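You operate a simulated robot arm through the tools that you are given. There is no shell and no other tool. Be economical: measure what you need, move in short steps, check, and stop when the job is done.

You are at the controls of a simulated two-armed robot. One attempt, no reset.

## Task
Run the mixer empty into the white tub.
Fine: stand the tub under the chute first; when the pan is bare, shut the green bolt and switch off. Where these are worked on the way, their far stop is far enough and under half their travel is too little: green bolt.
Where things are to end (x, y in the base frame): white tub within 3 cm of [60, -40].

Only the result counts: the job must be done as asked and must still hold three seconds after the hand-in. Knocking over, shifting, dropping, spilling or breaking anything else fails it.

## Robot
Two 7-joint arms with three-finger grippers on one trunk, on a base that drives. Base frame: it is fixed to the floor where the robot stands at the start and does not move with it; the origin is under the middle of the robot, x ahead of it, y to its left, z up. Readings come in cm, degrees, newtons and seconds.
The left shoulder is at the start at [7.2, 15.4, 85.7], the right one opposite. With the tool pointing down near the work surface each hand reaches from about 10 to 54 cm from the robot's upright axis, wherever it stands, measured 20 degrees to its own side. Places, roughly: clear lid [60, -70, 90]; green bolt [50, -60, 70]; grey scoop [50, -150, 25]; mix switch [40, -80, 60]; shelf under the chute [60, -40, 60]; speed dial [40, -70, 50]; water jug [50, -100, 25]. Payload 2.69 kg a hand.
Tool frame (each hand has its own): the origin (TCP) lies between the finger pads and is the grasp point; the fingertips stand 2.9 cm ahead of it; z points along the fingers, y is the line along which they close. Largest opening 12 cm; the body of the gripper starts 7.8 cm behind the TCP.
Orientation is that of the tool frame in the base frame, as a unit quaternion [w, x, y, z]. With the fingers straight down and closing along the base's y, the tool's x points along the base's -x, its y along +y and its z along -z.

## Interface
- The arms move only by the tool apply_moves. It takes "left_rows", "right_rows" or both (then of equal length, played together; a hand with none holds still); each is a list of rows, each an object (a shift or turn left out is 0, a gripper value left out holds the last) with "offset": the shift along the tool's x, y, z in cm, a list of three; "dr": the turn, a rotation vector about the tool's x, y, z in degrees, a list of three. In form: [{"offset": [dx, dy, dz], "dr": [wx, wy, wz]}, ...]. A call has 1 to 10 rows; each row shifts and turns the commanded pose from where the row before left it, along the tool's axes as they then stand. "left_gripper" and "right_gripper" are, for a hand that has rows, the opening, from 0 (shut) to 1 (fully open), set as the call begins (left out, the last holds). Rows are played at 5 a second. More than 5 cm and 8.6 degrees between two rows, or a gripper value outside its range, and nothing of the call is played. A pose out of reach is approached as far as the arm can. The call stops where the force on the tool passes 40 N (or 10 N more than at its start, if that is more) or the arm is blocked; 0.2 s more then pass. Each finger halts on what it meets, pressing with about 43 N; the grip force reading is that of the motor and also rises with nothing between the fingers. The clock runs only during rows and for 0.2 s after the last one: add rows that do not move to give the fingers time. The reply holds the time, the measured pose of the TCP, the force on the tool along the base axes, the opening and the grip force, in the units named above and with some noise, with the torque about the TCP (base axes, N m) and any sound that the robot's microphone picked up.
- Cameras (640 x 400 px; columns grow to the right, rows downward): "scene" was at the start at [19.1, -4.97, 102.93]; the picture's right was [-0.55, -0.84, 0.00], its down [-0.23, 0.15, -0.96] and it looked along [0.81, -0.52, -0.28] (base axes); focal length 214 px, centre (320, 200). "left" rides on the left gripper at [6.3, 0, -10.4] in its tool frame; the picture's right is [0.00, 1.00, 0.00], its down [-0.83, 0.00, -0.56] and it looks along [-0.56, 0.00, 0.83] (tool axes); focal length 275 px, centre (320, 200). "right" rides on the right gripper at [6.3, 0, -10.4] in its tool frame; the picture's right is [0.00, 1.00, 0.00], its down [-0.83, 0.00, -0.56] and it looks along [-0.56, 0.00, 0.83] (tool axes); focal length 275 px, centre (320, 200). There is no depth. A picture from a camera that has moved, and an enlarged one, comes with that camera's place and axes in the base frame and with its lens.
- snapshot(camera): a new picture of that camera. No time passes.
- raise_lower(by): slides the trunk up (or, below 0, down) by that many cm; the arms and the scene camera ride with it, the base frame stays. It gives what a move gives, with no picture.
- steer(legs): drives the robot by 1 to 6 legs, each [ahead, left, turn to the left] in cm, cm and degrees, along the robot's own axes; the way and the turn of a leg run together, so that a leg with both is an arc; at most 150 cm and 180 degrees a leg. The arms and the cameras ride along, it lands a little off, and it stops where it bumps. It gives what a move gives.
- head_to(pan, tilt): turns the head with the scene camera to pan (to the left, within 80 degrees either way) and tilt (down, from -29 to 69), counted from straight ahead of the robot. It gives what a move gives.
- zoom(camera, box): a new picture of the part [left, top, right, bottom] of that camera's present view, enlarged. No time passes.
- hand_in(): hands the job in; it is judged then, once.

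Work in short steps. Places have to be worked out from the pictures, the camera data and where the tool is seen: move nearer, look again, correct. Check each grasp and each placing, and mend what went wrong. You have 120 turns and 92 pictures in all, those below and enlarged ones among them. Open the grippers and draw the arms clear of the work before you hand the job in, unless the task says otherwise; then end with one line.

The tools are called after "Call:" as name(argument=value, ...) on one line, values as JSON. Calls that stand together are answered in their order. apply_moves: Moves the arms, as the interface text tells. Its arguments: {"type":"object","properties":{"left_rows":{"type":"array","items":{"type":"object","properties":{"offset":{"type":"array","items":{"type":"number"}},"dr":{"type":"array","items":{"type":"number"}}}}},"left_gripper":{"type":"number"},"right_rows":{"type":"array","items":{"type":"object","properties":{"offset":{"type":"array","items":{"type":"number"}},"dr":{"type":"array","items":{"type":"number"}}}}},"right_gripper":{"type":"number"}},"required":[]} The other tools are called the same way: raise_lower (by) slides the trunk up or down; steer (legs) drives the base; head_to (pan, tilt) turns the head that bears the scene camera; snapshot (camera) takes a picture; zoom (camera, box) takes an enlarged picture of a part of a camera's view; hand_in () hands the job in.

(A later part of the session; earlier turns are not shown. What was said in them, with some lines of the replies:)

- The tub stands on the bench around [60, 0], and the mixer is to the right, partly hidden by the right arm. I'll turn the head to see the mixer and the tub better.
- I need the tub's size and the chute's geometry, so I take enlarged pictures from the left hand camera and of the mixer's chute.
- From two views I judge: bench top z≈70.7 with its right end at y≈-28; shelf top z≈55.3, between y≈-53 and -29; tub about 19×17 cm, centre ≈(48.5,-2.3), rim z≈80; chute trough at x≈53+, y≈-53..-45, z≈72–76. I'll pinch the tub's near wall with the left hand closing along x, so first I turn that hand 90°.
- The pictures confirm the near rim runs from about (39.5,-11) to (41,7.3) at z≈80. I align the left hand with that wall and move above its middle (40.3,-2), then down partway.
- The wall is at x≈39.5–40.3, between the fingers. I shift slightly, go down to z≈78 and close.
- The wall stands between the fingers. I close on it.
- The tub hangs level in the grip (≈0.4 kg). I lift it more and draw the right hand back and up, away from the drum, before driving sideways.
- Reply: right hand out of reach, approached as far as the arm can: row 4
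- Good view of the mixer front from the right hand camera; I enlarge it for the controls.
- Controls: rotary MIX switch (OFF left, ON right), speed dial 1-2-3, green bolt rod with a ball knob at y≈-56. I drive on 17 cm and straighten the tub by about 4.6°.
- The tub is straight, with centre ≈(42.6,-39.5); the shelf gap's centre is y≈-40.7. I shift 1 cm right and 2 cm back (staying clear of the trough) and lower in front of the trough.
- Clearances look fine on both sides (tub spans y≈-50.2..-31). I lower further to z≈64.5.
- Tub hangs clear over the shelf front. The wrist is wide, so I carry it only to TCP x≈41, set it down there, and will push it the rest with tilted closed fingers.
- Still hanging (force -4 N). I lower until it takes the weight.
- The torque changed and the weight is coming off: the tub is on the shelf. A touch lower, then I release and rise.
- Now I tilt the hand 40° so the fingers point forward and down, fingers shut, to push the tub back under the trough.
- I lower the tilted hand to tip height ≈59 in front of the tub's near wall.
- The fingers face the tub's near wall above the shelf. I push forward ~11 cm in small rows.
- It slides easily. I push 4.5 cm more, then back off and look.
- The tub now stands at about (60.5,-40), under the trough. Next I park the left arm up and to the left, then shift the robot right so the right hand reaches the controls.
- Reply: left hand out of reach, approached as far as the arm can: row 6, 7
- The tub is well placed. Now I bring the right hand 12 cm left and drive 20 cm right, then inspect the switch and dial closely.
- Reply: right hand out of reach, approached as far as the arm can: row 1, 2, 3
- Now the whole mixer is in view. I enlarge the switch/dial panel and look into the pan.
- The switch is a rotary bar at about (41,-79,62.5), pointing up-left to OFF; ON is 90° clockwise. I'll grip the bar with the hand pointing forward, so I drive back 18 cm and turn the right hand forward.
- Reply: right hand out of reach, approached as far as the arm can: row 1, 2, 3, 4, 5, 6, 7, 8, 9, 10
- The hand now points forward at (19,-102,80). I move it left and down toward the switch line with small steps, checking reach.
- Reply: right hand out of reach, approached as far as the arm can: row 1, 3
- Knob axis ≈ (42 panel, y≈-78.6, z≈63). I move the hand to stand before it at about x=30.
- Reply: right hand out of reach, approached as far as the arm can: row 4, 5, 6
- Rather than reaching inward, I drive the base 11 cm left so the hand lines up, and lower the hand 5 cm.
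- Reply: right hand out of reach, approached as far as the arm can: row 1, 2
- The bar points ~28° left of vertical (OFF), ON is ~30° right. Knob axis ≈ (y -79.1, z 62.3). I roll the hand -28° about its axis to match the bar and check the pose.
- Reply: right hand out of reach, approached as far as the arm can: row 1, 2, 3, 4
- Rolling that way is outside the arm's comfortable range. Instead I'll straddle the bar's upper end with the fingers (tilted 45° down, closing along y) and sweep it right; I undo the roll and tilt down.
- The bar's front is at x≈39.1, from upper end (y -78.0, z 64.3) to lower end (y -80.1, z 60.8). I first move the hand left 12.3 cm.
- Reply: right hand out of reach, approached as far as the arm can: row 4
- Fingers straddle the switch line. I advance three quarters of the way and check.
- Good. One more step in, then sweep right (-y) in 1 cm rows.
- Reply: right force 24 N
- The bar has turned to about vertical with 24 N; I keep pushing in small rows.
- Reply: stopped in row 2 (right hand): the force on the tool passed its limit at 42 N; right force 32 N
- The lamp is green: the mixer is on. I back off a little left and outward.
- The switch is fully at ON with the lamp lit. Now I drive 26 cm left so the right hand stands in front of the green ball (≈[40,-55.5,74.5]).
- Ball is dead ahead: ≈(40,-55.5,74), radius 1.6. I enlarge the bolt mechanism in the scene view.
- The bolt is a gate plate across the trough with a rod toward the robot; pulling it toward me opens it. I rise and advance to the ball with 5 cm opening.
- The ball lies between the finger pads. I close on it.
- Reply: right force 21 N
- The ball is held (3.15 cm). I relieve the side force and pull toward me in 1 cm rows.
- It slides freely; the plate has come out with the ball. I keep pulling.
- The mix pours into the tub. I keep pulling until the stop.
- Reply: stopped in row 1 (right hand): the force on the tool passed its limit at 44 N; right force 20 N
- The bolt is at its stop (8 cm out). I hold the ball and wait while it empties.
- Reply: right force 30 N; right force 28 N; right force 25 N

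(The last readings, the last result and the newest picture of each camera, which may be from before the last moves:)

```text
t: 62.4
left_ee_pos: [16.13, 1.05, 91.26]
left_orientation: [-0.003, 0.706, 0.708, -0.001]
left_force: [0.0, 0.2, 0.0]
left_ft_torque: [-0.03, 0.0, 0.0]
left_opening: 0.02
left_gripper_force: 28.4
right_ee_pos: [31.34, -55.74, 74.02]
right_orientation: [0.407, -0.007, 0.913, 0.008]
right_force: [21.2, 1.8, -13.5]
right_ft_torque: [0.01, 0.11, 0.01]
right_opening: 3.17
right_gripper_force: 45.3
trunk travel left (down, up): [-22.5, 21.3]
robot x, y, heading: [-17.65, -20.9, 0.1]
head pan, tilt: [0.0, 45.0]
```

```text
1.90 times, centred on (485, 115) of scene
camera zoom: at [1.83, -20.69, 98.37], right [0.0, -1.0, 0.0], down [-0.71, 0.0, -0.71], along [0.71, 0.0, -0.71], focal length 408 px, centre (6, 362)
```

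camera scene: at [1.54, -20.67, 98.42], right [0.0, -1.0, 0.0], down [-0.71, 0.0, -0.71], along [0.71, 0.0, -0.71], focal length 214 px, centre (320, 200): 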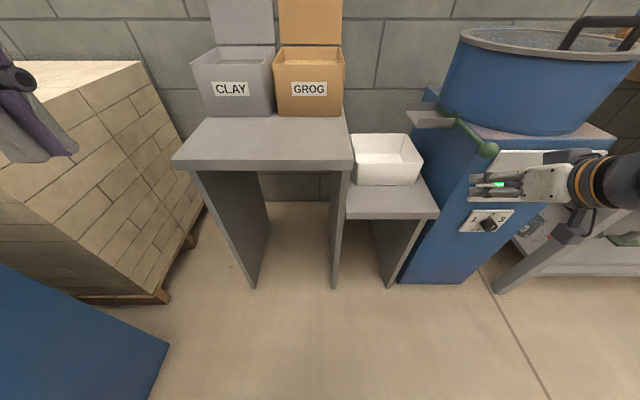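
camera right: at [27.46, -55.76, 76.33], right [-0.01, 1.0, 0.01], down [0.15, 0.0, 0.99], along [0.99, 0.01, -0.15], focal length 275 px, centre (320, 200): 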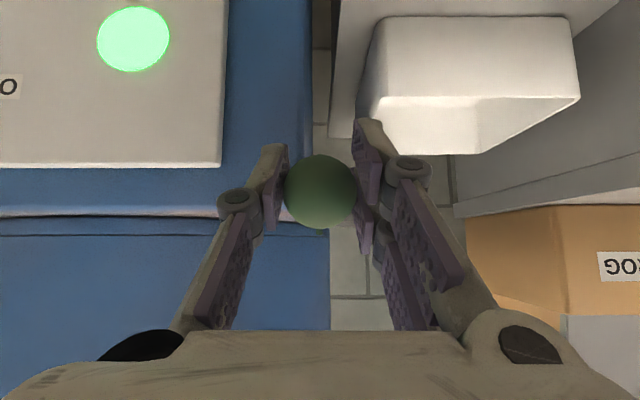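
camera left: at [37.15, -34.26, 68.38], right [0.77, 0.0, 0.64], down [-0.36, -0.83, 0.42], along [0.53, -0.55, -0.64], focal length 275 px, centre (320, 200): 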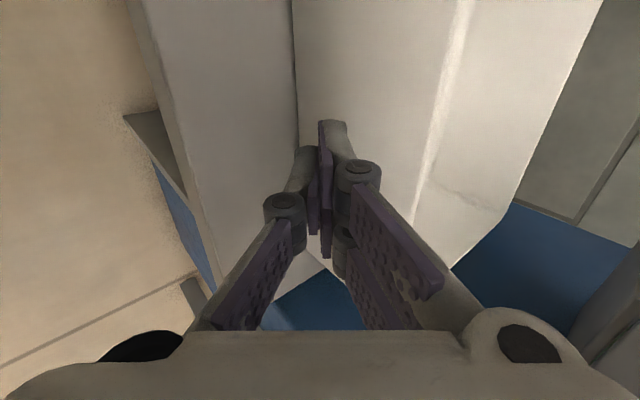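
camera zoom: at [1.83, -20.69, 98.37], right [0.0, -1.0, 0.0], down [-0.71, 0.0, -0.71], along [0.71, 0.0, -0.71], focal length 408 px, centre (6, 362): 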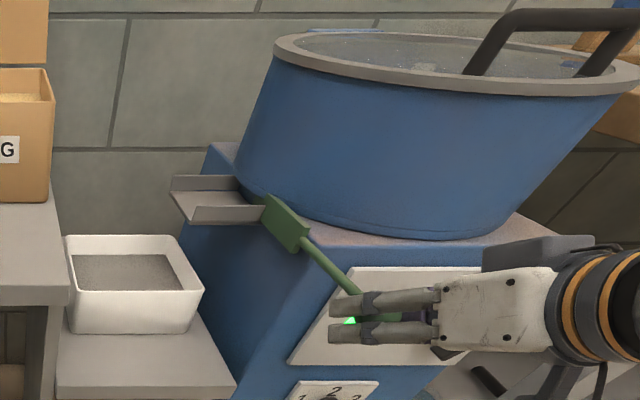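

The stream has stopped. To verify the pan is bare, I release the ball, retreat, raise the trunk and look in through the clear lid.

Call:
apply_moves(right_rows=[{}, {}, {"offset": [1.36, 0, -1.47]}, {"offset": [1.36, 0, -1.47]}, {"offset": [1.36, 0, -1.47]}], right_gripper=0.5)

Call:
raise_lower(by=20)

Call:
steer(legs=[[0, -26, 0]])

Call:
head_to(pan=-15, tilt=35)

Call:
snapshot(camera="scene")

```text
t: 63.6
left_ee_pos: [15.71, 0.98, 91.38]
left_orientation: [-0.002, 0.706, 0.708, -0.001]
left_force: [0.7, -1.1, -1.6]
left_ft_torque: [-0.02, 0.02, 0.05]
left_opening: 0.01
left_gripper_force: 28.5
right_ee_pos: [25.15, -55.73, 74.13]
right_orientation: [0.409, -0.007, 0.912, 0.008]
right_force: [-0.3, 0.1, -0.2]
right_ft_torque: [-0.05, 0.0, 0.01]
right_opening: 6.03
right_gripper_force: 0.0
trunk travel left (down, up): [-22.5, 21.3]
robot x, y, heading: [-17.95, -21.02, 0.0]
head pan, tilt: [0.0, 45.0]
```

```text
t: 65.7
left_ee_pos: [15.85, 1.04, 111.28]
left_orientation: [-0.002, 0.706, 0.708, -0.001]
left_force: [0.6, -0.2, 0.3]
left_ft_torque: [-0.01, -0.01, -0.01]
left_opening: 0.0
left_gripper_force: 28.5
right_ee_pos: [25.21, -55.79, 94.03]
right_orientation: [0.408, -0.006, 0.913, 0.007]
right_force: [-0.2, -0.4, -0.1]
right_ft_torque: [0.0, 0.01, 0.01]
right_opening: 6.02
right_gripper_force: 0.1
trunk travel left (down, up): [-42.5, 1.3]
robot x, y, heading: [-17.82, -21.04, 0.2]
head pan, tilt: [0.0, 45.0]
```

```text
t: 68.3
left_ee_pos: [15.93, -24.81, 111.39]
left_orientation: [-0.002, 0.705, 0.709, -0.001]
left_force: [-0.2, -0.5, -0.1]
left_ft_torque: [-0.01, -0.03, 0.01]
left_opening: 0.0
left_gripper_force: 28.8
right_ee_pos: [25.07, -81.51, 94.1]
right_orientation: [0.41, -0.008, 0.912, 0.009]
right_force: [-0.1, 0.7, -0.6]
right_ft_torque: [0.04, 0.04, 0.01]
right_opening: 6.02
right_gripper_force: 0.1
trunk travel left (down, up): [-42.5, 1.3]
robot x, y, heading: [-17.74, -46.59, -0.1]
head pan, tilt: [0.0, 45.0]
```

```text
t: 69.1
left_ee_pos: [15.8, -24.72, 111.36]
left_orientation: [-0.002, 0.705, 0.709, -0.002]
left_force: [-0.7, 0.0, -0.2]
left_ft_torque: [-0.04, -0.01, 0.0]
left_opening: 0.03
left_gripper_force: 28.4
right_ee_pos: [25.22, -81.57, 94.15]
right_orientation: [0.409, -0.007, 0.913, 0.008]
right_force: [-0.7, 0.8, 1.4]
right_ft_torque: [-0.01, -0.01, -0.02]
right_opening: 6.02
right_gripper_force: 0.0
trunk travel left (down, up): [-42.5, 1.3]
robot x, y, heading: [-17.9, -47.08, 0.4]
head pan, tilt: [-15.0, 35.0]
```

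```text
27 pictures are left
camera scene: at [-7.25, -48.7, 121.56], right [-0.26, -0.97, 0.0], down [-0.55, 0.15, -0.82], along [0.79, -0.21, -0.57], focal length 214 px, centre (320, 200)
```

scene: 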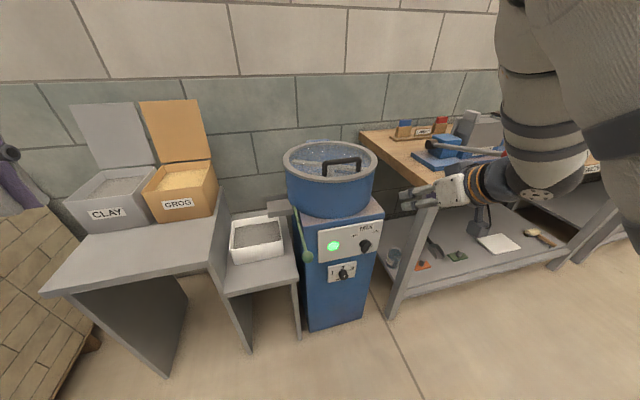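

Call:
zoom(camera="scene", box=[270, 130, 390, 210])

Call:
zoom(camera="scene", box=[220, 190, 340, 270])

```text
5.00 times, centred on (330, 170) of scene
camera zoom: at [-7.25, -48.7, 121.56], right [-0.26, -0.97, 0.0], down [-0.55, 0.15, -0.82], along [0.79, -0.21, -0.57], focal length 1072 px, centre (270, 350)
```

zoom: 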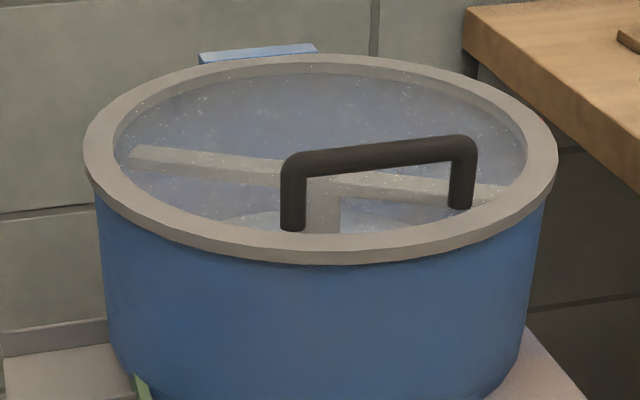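

```text
5.00 times, centred on (280, 230) of scene
camera zoom: at [-7.25, -48.7, 121.56], right [-0.26, -0.97, 0.0], down [-0.55, 0.15, -0.82], along [0.79, -0.21, -0.57], focal length 1072 px, centre (520, 50)
```

zoom: 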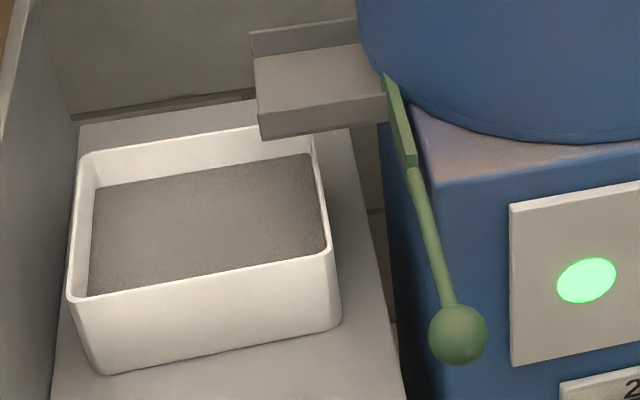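

The surface in the tub looks level with room to spare. For certainty about the pan's floor, I bring the right hand camera above the lid, first pointing the hand down and up 12 cm.

Call:
apply_moves(right_rows=[{"dr": [0, 8, 0]}, {"dr": [0, 8, 0]}, {"dr": [0, 8, 0]}, {"dr": [0, 8, 0]}, {"dr": [0, 8, 0]}, {"dr": [0, 5.5, 0]}, {"offset": [0, 0, -4]}, {"offset": [0, 0, -4]}, {"offset": [0, 0, -4]}])

Call:
steer(legs=[[0, 11, 0], [13, 0, 0]])

Call:
snapshot(camera="right")

```text
t: 71.1
left_ee_pos: [15.69, -24.8, 111.34]
left_orientation: [-0.001, 0.705, 0.709, -0.001]
left_force: [0.2, -0.4, 0.0]
left_ft_torque: [-0.01, 0.02, 0.0]
left_opening: 0.03
left_gripper_force: 28.5
right_ee_pos: [24.6, -81.43, 106.09]
right_orientation: [0.024, -0.01, 1.0, 0.005]
right_force: [-0.1, 0.5, 0.0]
right_ft_torque: [-0.01, -0.03, -0.02]
right_opening: 6.02
right_gripper_force: 0.0
trunk travel left (down, up): [-42.5, 1.3]
robot x, y, heading: [-17.54, -46.68, -0.1]
head pan, tilt: [-15.0, 35.0]
```

```text
t: 73.5
left_ee_pos: [28.74, -13.67, 111.33]
left_orientation: [-0.003, 0.705, 0.709, -0.001]
left_force: [0.2, 0.1, 0.4]
left_ft_torque: [0.0, 0.03, -0.01]
left_opening: 0.0
left_gripper_force: 28.6
right_ee_pos: [37.81, -70.6, 105.91]
right_orientation: [0.025, -0.01, 1.0, 0.004]
right_force: [0.3, 0.1, -0.8]
right_ft_torque: [-0.01, 0.0, -0.01]
right_opening: 5.98
right_gripper_force: 0.1
trunk travel left (down, up): [-42.5, 1.3]
robot x, y, heading: [-4.49, -35.59, -0.1]
head pan, tilt: [-15.0, 35.0]
```

```text
24 pictures are left
camera right: at [30.93, -70.69, 115.97], right [-0.03, 1.0, 0.01], down [0.8, 0.02, 0.6], along [0.59, 0.02, -0.8], focal length 275 px, centre (320, 200)
```

right: 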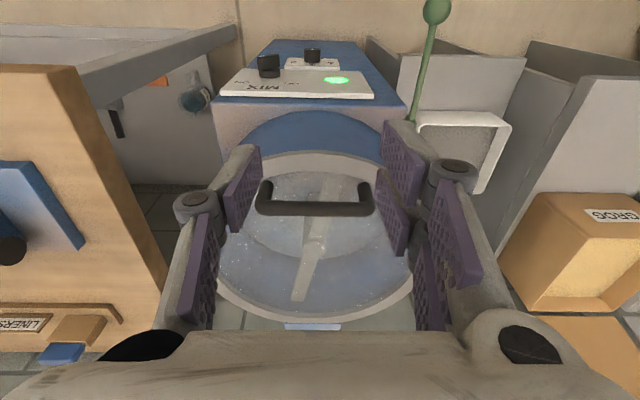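

Call:
zoom(camera="right", box=[210, 140, 430, 330])

```text
2.11 times, centred on (320, 235) of right
camera zoom: at [30.93, -70.69, 115.97], right [-0.03, 1.0, 0.01], down [0.8, 0.02, 0.6], along [0.59, 0.02, -0.8], focal length 580 px, centre (320, 126)
```

zoom: 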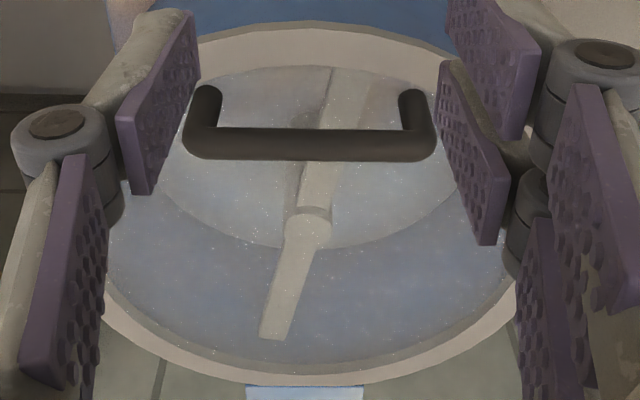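

The pan floor is bare light metal with only the paddle on it: it's empty. Now I go back to the bolt: retreat, move left, lower the trunk.

Call:
steer(legs=[[-13, 0, 0], [0, 15, 0]])

Call:
raise_lower(by=-20)

Call:
apply_moves(right_rows=[{"dr": [0, -8, 0]}, {"dr": [0, -8, 0]}, {"dr": [0, -8, 0]}, {"dr": [0, -8, 0]}, {"dr": [0, -8, 0]}, {"dr": [0, -5.5, 0]}], right_gripper=0.42)

```text
t: 76.2
left_ee_pos: [15.64, 1.41, 111.26]
left_orientation: [-0.002, 0.705, 0.709, 0.0]
left_force: [-0.4, 0.2, 0.1]
left_ft_torque: [0.0, 0.01, 0.0]
left_opening: 0.01
left_gripper_force: 28.3
right_ee_pos: [24.72, -55.3, 106.01]
right_orientation: [0.025, -0.011, 1.0, 0.005]
right_force: [0.0, -0.1, 0.2]
right_ft_torque: [-0.05, 0.06, -0.02]
right_opening: 5.97
right_gripper_force: 0.1
trunk travel left (down, up): [-42.5, 1.3]
robot x, y, heading: [-17.79, -20.66, 0.1]
head pan, tilt: [-15.0, 35.0]
```

```text
t: 78.3
left_ee_pos: [15.66, 1.37, 91.46]
left_orientation: [-0.002, 0.705, 0.709, 0.001]
left_force: [-0.3, -0.7, 0.7]
left_ft_torque: [0.0, -0.02, 0.0]
left_opening: 0.0
left_gripper_force: 28.6
right_ee_pos: [25.12, -55.4, 85.08]
right_orientation: [0.009, -0.011, 1.0, 0.005]
right_force: [0.9, 0.9, 0.0]
right_ft_torque: [0.01, -0.04, -0.03]
right_opening: 6.0
right_gripper_force: 0.1
trunk travel left (down, up): [-22.5, 21.3]
robot x, y, heading: [-17.83, -20.64, 0.4]
head pan, tilt: [-15.0, 35.0]
```

```text
t: 79.7
left_ee_pos: [15.68, 1.44, 91.39]
left_orientation: [-0.001, 0.704, 0.71, 0.0]
left_force: [-0.1, -0.8, 0.5]
left_ft_torque: [-0.02, 0.01, 0.02]
left_opening: 0.0
left_gripper_force: 28.5
right_ee_pos: [26.61, -59.33, 82.65]
right_orientation: [0.394, -0.007, 0.919, 0.009]
right_force: [0.3, 0.9, -1.0]
right_ft_torque: [0.0, 0.0, -0.03]
right_opening: 5.04
right_gripper_force: 0.1
right hand out of reach, approached as far as the arm can: row 1, 2, 3, 4, 5
trunk travel left (down, up): [-22.5, 21.3]
robot x, y, heading: [-18.06, -20.48, 0.4]
head pan, tilt: [-15.0, 35.0]
```

Now down to the ball's height in front of it.

Call:
apply_moves(right_rows=[{"offset": [1.83, 0, 1.2]}, {"offset": [1.83, 1.2, 1.2]}, {"offset": [1.83, 1.3, 1.2]}, {"offset": [1.83, 1.3, 1.2]}])

Call:
snapshot(camera="right")

```text
t: 80.7
left_ee_pos: [15.62, 1.3, 91.44]
left_orientation: [-0.003, 0.705, 0.709, -0.001]
left_force: [0.4, 0.8, -0.4]
left_ft_torque: [0.0, -0.02, 0.03]
left_opening: 0.0
left_gripper_force: 28.0
right_ee_pos: [24.87, -55.39, 73.94]
right_orientation: [0.394, -0.007, 0.919, 0.009]
right_force: [0.2, -0.1, 0.4]
right_ft_torque: [0.03, 0.0, -0.02]
right_opening: 5.03
right_gripper_force: 0.0
trunk travel left (down, up): [-22.5, 21.3]
robot x, y, heading: [-18.11, -20.26, -0.0]
head pan, tilt: [-15.0, 35.0]
```

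```text
22 pictures are left
camera right: at [12.96, -55.66, 76.44], right [-0.02, 1.0, 0.01], down [0.17, 0.0, 0.99], along [0.99, 0.02, -0.17], focal length 275 px, centre (320, 200)
```

right: 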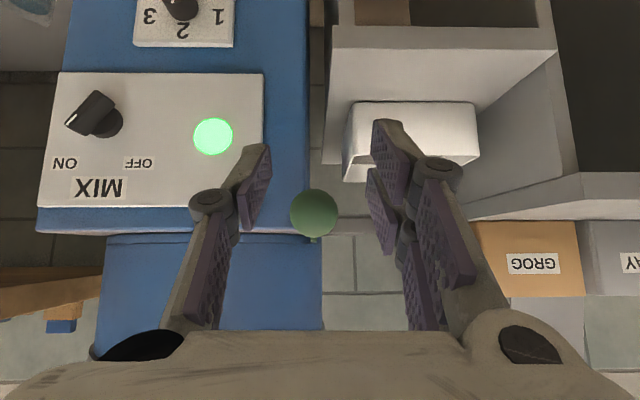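

Ball aligned at y≈-55.7. I advance 6.4 cm, shift 0.3 right, and close on it.

Call:
apply_moves(right_rows=[{"offset": [-1.47, -0.3, 1.54]}, {"offset": [-1.47, 0, 1.54]}, {"offset": [-1.47, 0, 1.54]}])

Call:
apply_moves(right_rows=[{}, {}, {}], right_gripper=0)

Call:
snapshot(camera="right")

```text
t: 81.5
left_ee_pos: [15.68, 1.41, 91.38]
left_orientation: [-0.002, 0.705, 0.709, 0.0]
left_force: [0.0, 0.1, -0.2]
left_ft_torque: [-0.01, 0.02, 0.03]
left_opening: 0.0
left_gripper_force: 28.6
right_ee_pos: [31.2, -55.57, 74.06]
right_orientation: [0.394, -0.008, 0.919, 0.011]
right_force: [-0.1, -0.9, 0.2]
right_ft_torque: [0.01, -0.02, 0.03]
right_opening: 5.03
right_gripper_force: 0.1
trunk travel left (down, up): [-22.5, 21.3]
robot x, y, heading: [-17.85, -20.53, 0.4]
head pan, tilt: [-15.0, 35.0]
```

```text
t: 82.3
left_ee_pos: [15.74, 1.33, 91.4]
left_orientation: [-0.002, 0.705, 0.71, -0.001]
left_force: [-0.8, -0.1, -0.1]
left_ft_torque: [0.01, 0.03, 0.0]
left_opening: 0.01
left_gripper_force: 28.7
right_ee_pos: [31.3, -55.64, 74.03]
right_orientation: [0.395, -0.007, 0.919, 0.009]
right_force: [2.6, -9.2, 2.5]
right_ft_torque: [0.0, 0.03, -0.14]
right_opening: 3.18
right_gripper_force: 45.8
trunk travel left (down, up): [-22.5, 21.3]
robot x, y, heading: [-18.26, -20.25, 0.2]
head pan, tilt: [-15.0, 35.0]
```

```text
21 pictures are left
camera right: at [19.39, -55.91, 76.55], right [-0.02, 1.0, 0.01], down [0.17, 0.0, 0.99], along [0.99, 0.02, -0.17], focal length 275 px, centre (320, 200)
```

right: 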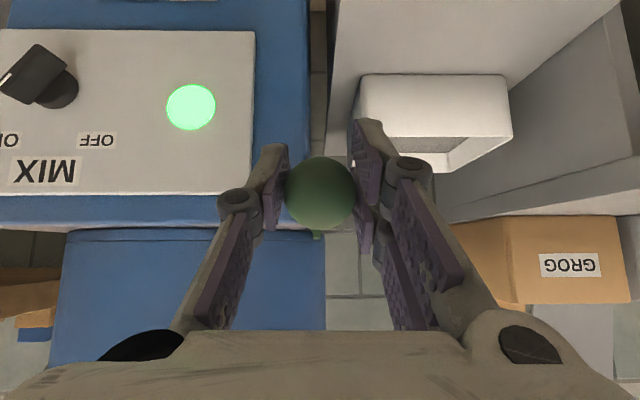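

Ball gripped. I push it forward toward its shut stop.

Call:
apply_moves(right_rows=[{"offset": [-0.69, 0, 0.724]}, {"offset": [-0.69, 0, 0.724]}, {"offset": [-0.69, 0, 0.724]}, {"offset": [-0.69, 0, 0.724]}, {"offset": [-0.69, 0, 0.724]}, {"offset": [-0.69, 0, 0.724]}, {"offset": [-0.69, 0, 0.724]}, {"offset": [-0.5, 0, 0.52]}, {"offset": [-0.35, 0, 0.36]}])

Call:
snapshot(camera="scene")

```text
t: 84.3
left_ee_pos: [15.51, 1.26, 91.48]
left_orientation: [-0.002, 0.705, 0.709, 0.001]
left_force: [0.2, 0.6, 0.8]
left_ft_torque: [-0.06, 0.0, 0.01]
left_opening: 0.01
left_gripper_force: 27.9
right_ee_pos: [39.2, -55.66, 73.98]
right_orientation: [0.394, -0.006, 0.919, 0.009]
right_force: [-16.3, -12.0, -1.7]
right_ft_torque: [-0.04, -0.3, 0.01]
right_opening: 3.18
right_gripper_force: 45.3
trunk travel left (down, up): [-22.5, 21.3]
robot x, y, heading: [-17.76, -20.67, 0.5]
head pan, tilt: [-15.0, 35.0]
```

```text
20 pictures are left
camera scene: at [1.77, -22.75, 99.92], right [-0.26, -0.97, 0.0], down [-0.55, 0.15, -0.82], along [0.79, -0.21, -0.57], focal length 214 px, centre (320, 200)
```

scene: 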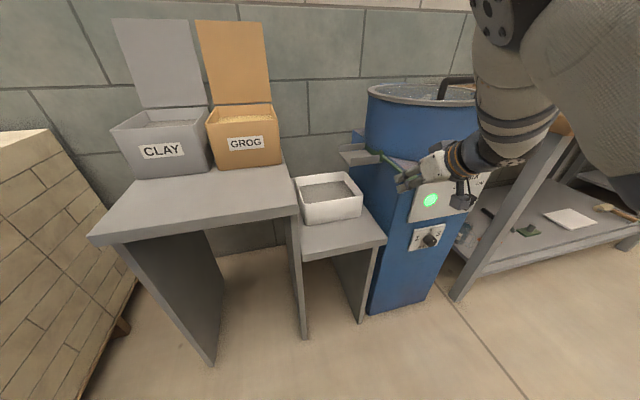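

It meets its stop (16 N). A bit more to be sure, then release and retreat.

Call:
apply_moves(right_rows=[{"offset": [-0.3, 0, 0.3]}, {}])

Call:
apply_moves(right_rows=[{}, {}, {"offset": [0.69, 0, -0.724]}, {"offset": [1.38, 0, -1.45]}, {"offset": [1.38, 0, -1.45]}, {"offset": [1.38, 0, -1.45]}], right_gripper=0.42)

Call:
zoom(camera="scene", box=[280, 110, 480, 250])

```text
t: 84.8
left_ee_pos: [15.5, 1.33, 91.36]
left_orientation: [-0.001, 0.706, 0.709, 0.0]
left_force: [0.2, 0.6, 0.5]
left_ft_torque: [-0.03, -0.02, 0.03]
left_opening: 0.0
left_gripper_force: 28.6
right_ee_pos: [39.33, -55.71, 74.11]
right_orientation: [0.391, -0.004, 0.921, 0.007]
right_force: [-17.7, 2.8, 10.6]
right_ft_torque: [0.0, 0.39, -0.27]
right_opening: 3.2
right_gripper_force: 45.1
trunk travel left (down, up): [-22.5, 21.3]
robot x, y, heading: [-18.31, -20.47, 0.1]
head pan, tilt: [-15.0, 35.0]
stopped in row 2 (right hand): the force on the tool passed its limit at 41 N (the readings are from after the stop); the commanded pose is now the measured one
```

```text
t: 86.2
left_ee_pos: [15.61, 1.41, 91.33]
left_orientation: [-0.001, 0.705, 0.709, -0.002]
left_force: [0.2, -0.8, 0.4]
left_ft_torque: [-0.02, 0.02, 0.0]
left_opening: 0.0
left_gripper_force: 28.9
right_ee_pos: [32.55, -55.65, 73.96]
right_orientation: [0.39, -0.005, 0.921, 0.008]
right_force: [-0.6, -0.3, -0.4]
right_ft_torque: [0.02, 0.0, -0.01]
right_opening: 5.05
right_gripper_force: 0.0
trunk travel left (down, up): [-22.5, 21.3]
robot x, y, heading: [-17.94, -21.01, 0.0]
head pan, tilt: [-15.0, 35.0]
```

```text
2.86 times, centred on (380, 180) of scene
camera zoom: at [1.86, -22.65, 99.9], right [-0.26, -0.97, 0.0], down [-0.55, 0.15, -0.82], along [0.79, -0.21, -0.57], focal length 613 px, centre (149, 257)
```

zoom: 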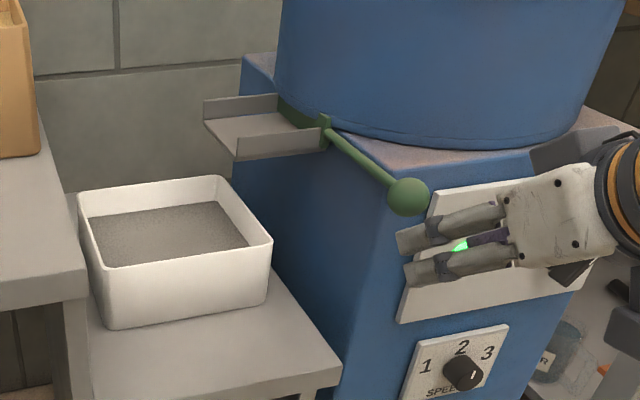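

The bolt is shut. Next the switch: I drive 24.7 cm right so the hand faces the bar's upper end (now at y≈-80.3).

Call:
steer(legs=[[0, -24.7, 0]])

Call:
snapshot(camera="right")

```text
t: 88.7
left_ee_pos: [15.66, -23.55, 91.37]
left_orientation: [-0.002, 0.704, 0.71, 0.0]
left_force: [-0.2, -0.3, 0.5]
left_ft_torque: [-0.03, 0.0, 0.0]
left_opening: 0.0
left_gripper_force: 28.6
right_ee_pos: [32.9, -80.44, 73.92]
right_orientation: [0.391, -0.007, 0.92, 0.009]
right_force: [0.6, 0.1, -0.1]
right_ft_torque: [0.03, 0.0, -0.01]
right_opening: 5.03
right_gripper_force: 0.1
trunk travel left (down, up): [-22.5, 21.3]
robot x, y, heading: [-17.95, -45.26, 0.3]
head pan, tilt: [-15.0, 35.0]
```

```text
18 pictures are left
camera right: at [20.94, -80.68, 76.5], right [-0.02, 1.0, 0.01], down [0.18, 0.0, 0.98], along [0.98, 0.02, -0.18], focal length 275 px, centre (320, 200)
```

right: 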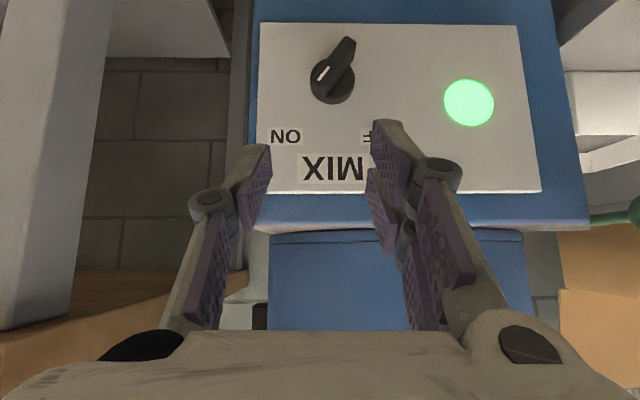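

I lower 5 cm, then go in diagonally to straddle the bar's upper end.

Call:
apply_moves(right_rows=[{"offset": [1.8, 0, 1.74]}, {"offset": [1.8, 0.2, 1.74]}, {"offset": [-0.45, 0, 2.0]}, {"offset": [-0.45, 0, 2.0]}])

Call:
snapshot(camera="right")

```text
t: 89.7
left_ee_pos: [15.74, -23.53, 91.37]
left_orientation: [-0.002, 0.704, 0.711, 0.0]
left_force: [0.1, 0.2, 0.0]
left_ft_torque: [-0.01, -0.03, -0.02]
left_opening: 0.03
left_gripper_force: 28.0
right_ee_pos: [36.48, -80.12, 66.8]
right_orientation: [0.391, -0.008, 0.92, 0.009]
right_force: [-0.7, -0.6, -0.5]
right_ft_torque: [0.0, -0.03, -0.02]
right_opening: 5.03
right_gripper_force: 0.1
trunk travel left (down, up): [-22.5, 21.3]
robot x, y, heading: [-17.81, -45.59, 0.4]
head pan, tilt: [-15.0, 35.0]
```

```text
17 pictures are left
camera right: at [24.51, -80.35, 69.41], right [-0.02, 1.0, 0.01], down [0.18, 0.0, 0.98], along [0.98, 0.02, -0.18], focal length 275 px, centre (320, 200)
```

right: 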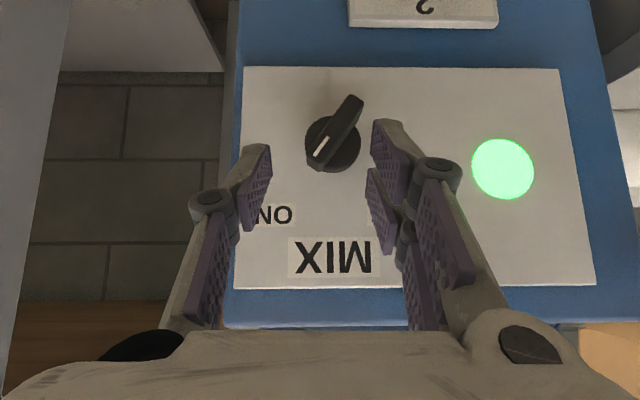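

One more step in (with 0.3 cm left), then sweep left.

Call:
apply_moves(right_rows=[{"offset": [-0.2, 0.3, 1.2]}, {"offset": [-0.1, 0, 1.2]}, {"offset": [0, 0.8, 0]}, {"offset": [0, 0.8, 0]}, {"offset": [0, 0.7, 0]}, {"offset": [0, 0.7, 0]}, {"offset": [0, 0.7, 0]}])

Call:
snapshot(camera="right")

```text
t: 91.3
left_ee_pos: [15.6, -23.58, 91.4]
left_orientation: [-0.002, 0.704, 0.71, 0.001]
left_force: [-0.3, -0.3, -0.9]
left_ft_torque: [0.06, -0.02, 0.01]
left_opening: 0.01
left_gripper_force: 28.6
right_ee_pos: [37.96, -76.28, 65.44]
right_orientation: [0.391, -0.004, 0.92, 0.006]
right_force: [-4.8, -14.5, 8.2]
right_ft_torque: [-0.68, -0.16, -0.29]
right_opening: 6.14
right_gripper_force: 8.6
trunk travel left (down, up): [-22.5, 21.3]
robot x, y, heading: [-17.66, -45.66, 0.3]
head pan, tilt: [-15.0, 35.0]
```

```text
16 pictures are left
camera right: at [26.17, -76.53, 68.03], right [-0.02, 1.0, 0.01], down [0.18, 0.0, 0.98], along [0.98, 0.02, -0.18], focal length 275 px, centre (320, 200)
```

right: 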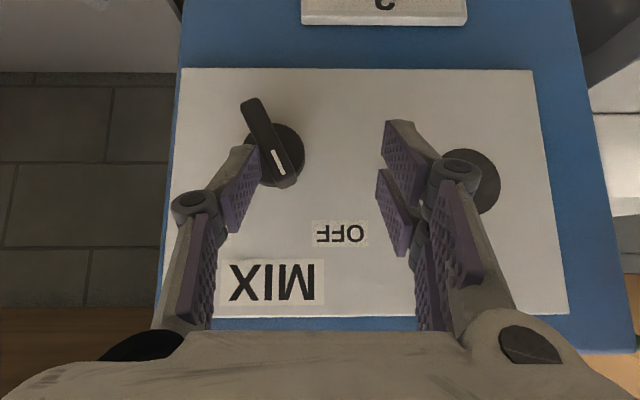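

The lamp is dark. A little more to seat it, then back off.

Call:
apply_moves(right_rows=[{"offset": [0, 0.5, 0]}, {"offset": [0, 0.4, 0]}])

Call:
apply_moves(right_rows=[{"offset": [0, -0.6, -0.5]}, {"offset": [0, -0.6, -1.5]}, {"offset": [0, 0, -3]}, {"offset": [0, 0, -4]}, {"offset": [0, 0, -4]}])

Call:
snapshot(camera="right")

```text
t: 91.9
left_ee_pos: [15.68, -23.61, 91.38]
left_orientation: [-0.002, 0.705, 0.709, 0.0]
left_force: [-0.7, -0.1, -0.1]
left_ft_torque: [0.01, -0.04, 0.02]
left_opening: 0.0
left_gripper_force: 28.4
right_ee_pos: [37.97, -75.62, 65.5]
right_orientation: [0.391, -0.004, 0.92, 0.005]
right_force: [-6.9, -29.1, 9.9]
right_ft_torque: [-0.94, -0.01, -0.65]
right_opening: 7.14
right_gripper_force: 16.1
trunk travel left (down, up): [-22.5, 21.3]
robot x, y, heading: [-17.95, -45.47, 0.3]
head pan, tilt: [-15.0, 35.0]
```

```text
t: 93.1
left_ee_pos: [15.64, -23.44, 91.32]
left_orientation: [-0.002, 0.704, 0.71, -0.001]
left_force: [0.1, -0.3, 0.4]
left_ft_torque: [-0.01, 0.01, 0.03]
left_opening: 0.0
left_gripper_force: 28.8
right_ee_pos: [29.17, -78.87, 72.55]
right_orientation: [0.392, -0.009, 0.92, 0.012]
right_force: [0.2, 0.2, 0.2]
right_ft_torque: [0.0, 0.01, 0.0]
right_opening: 5.03
right_gripper_force: 0.0
right hand out of reach, approached as far as the arm can: row 4, 5
trunk travel left (down, up): [-22.5, 21.3]
robot x, y, heading: [-17.77, -45.35, 0.3]
head pan, tilt: [-15.0, 35.0]
```

```text
15 pictures are left
camera right: at [17.14, -79.2, 75.07], right [-0.03, 1.0, 0.01], down [0.18, 0.0, 0.98], along [0.98, 0.03, -0.18], focal length 275 px, centre (320, 200)
```

right: 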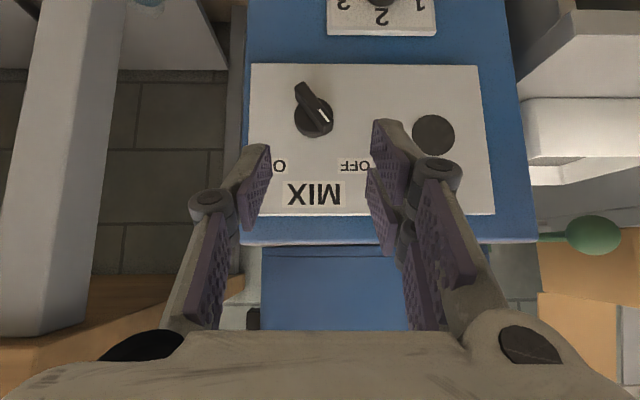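

Switch points to OFF and the lamp is dark. I back the robot away, open both grippers and take a final look.

Call:
steer(legs=[[-10, 0, 0]])

Call:
apply_moves(left_rows=[{}, {}, {}], left_gripper=1, right_rows=[{}, {}, {}], right_gripper=1)

Call:
snapshot(camera="scene")

Call:
zoom(camera="scene", box=[240, 110, 460, 270])

```text
t: 94.2
left_ee_pos: [5.69, -23.49, 91.41]
left_orientation: [-0.002, 0.704, 0.71, 0.0]
left_force: [-0.2, -0.6, 0.5]
left_ft_torque: [0.02, -0.02, -0.01]
left_opening: 0.0
left_gripper_force: 28.3
right_ee_pos: [19.08, -78.98, 72.51]
right_orientation: [0.391, -0.008, 0.92, 0.01]
right_force: [-0.1, 0.5, -0.6]
right_ft_torque: [-0.01, 0.0, -0.02]
right_opening: 5.06
right_gripper_force: 0.0
trunk travel left (down, up): [-22.5, 21.3]
robot x, y, heading: [-27.94, -45.55, 0.0]
head pan, tilt: [-15.0, 35.0]
```

```text
t: 95.0
left_ee_pos: [5.62, -23.54, 91.37]
left_orientation: [-0.002, 0.704, 0.711, -0.002]
left_force: [0.2, -0.1, -0.9]
left_ft_torque: [0.03, -0.02, -0.02]
left_opening: 11.98
left_gripper_force: 0.0
right_ee_pos: [19.07, -79.06, 72.51]
right_orientation: [0.392, -0.008, 0.92, 0.011]
right_force: [0.1, -0.3, -0.2]
right_ft_torque: [0.0, -0.04, 0.01]
right_opening: 11.99
right_gripper_force: 0.0
trunk travel left (down, up): [-22.5, 21.3]
robot x, y, heading: [-27.9, -45.56, 0.4]
head pan, tilt: [-15.0, 35.0]
```

```text
14 pictures are left
camera scene: at [-8.07, -47.59, 99.9], right [-0.25, -0.97, 0.0], down [-0.55, 0.15, -0.82], along [0.79, -0.21, -0.57], focal length 214 px, centre (320, 200)
```

scene: 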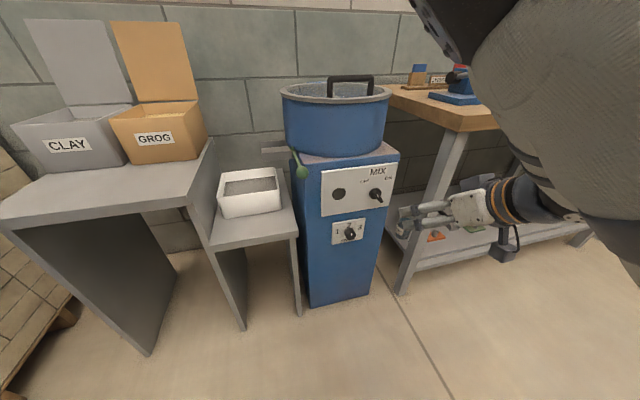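

```text
2.50 times, centred on (350, 190) of scene
camera zoom: at [-8.07, -47.59, 99.9], right [-0.25, -0.97, 0.0], down [-0.55, 0.15, -0.82], along [0.79, -0.21, -0.57], focal length 536 px, centre (245, 225)
```

zoom: 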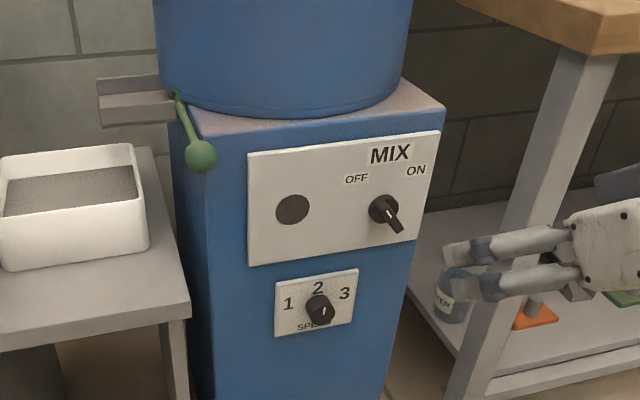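

All is in place: tub filled under the chute, bolt shut, mixer off, both arms clear. I hand in.

Call:
hand_in()

```text
The job is handed in.
```

The mixer is run empty into the white tub. The tub stands at about [60, -40] under the chute, the green bolt is shut, and the MIX switch is OFF with the lamp dark. Both arms are clear with the grippers open.
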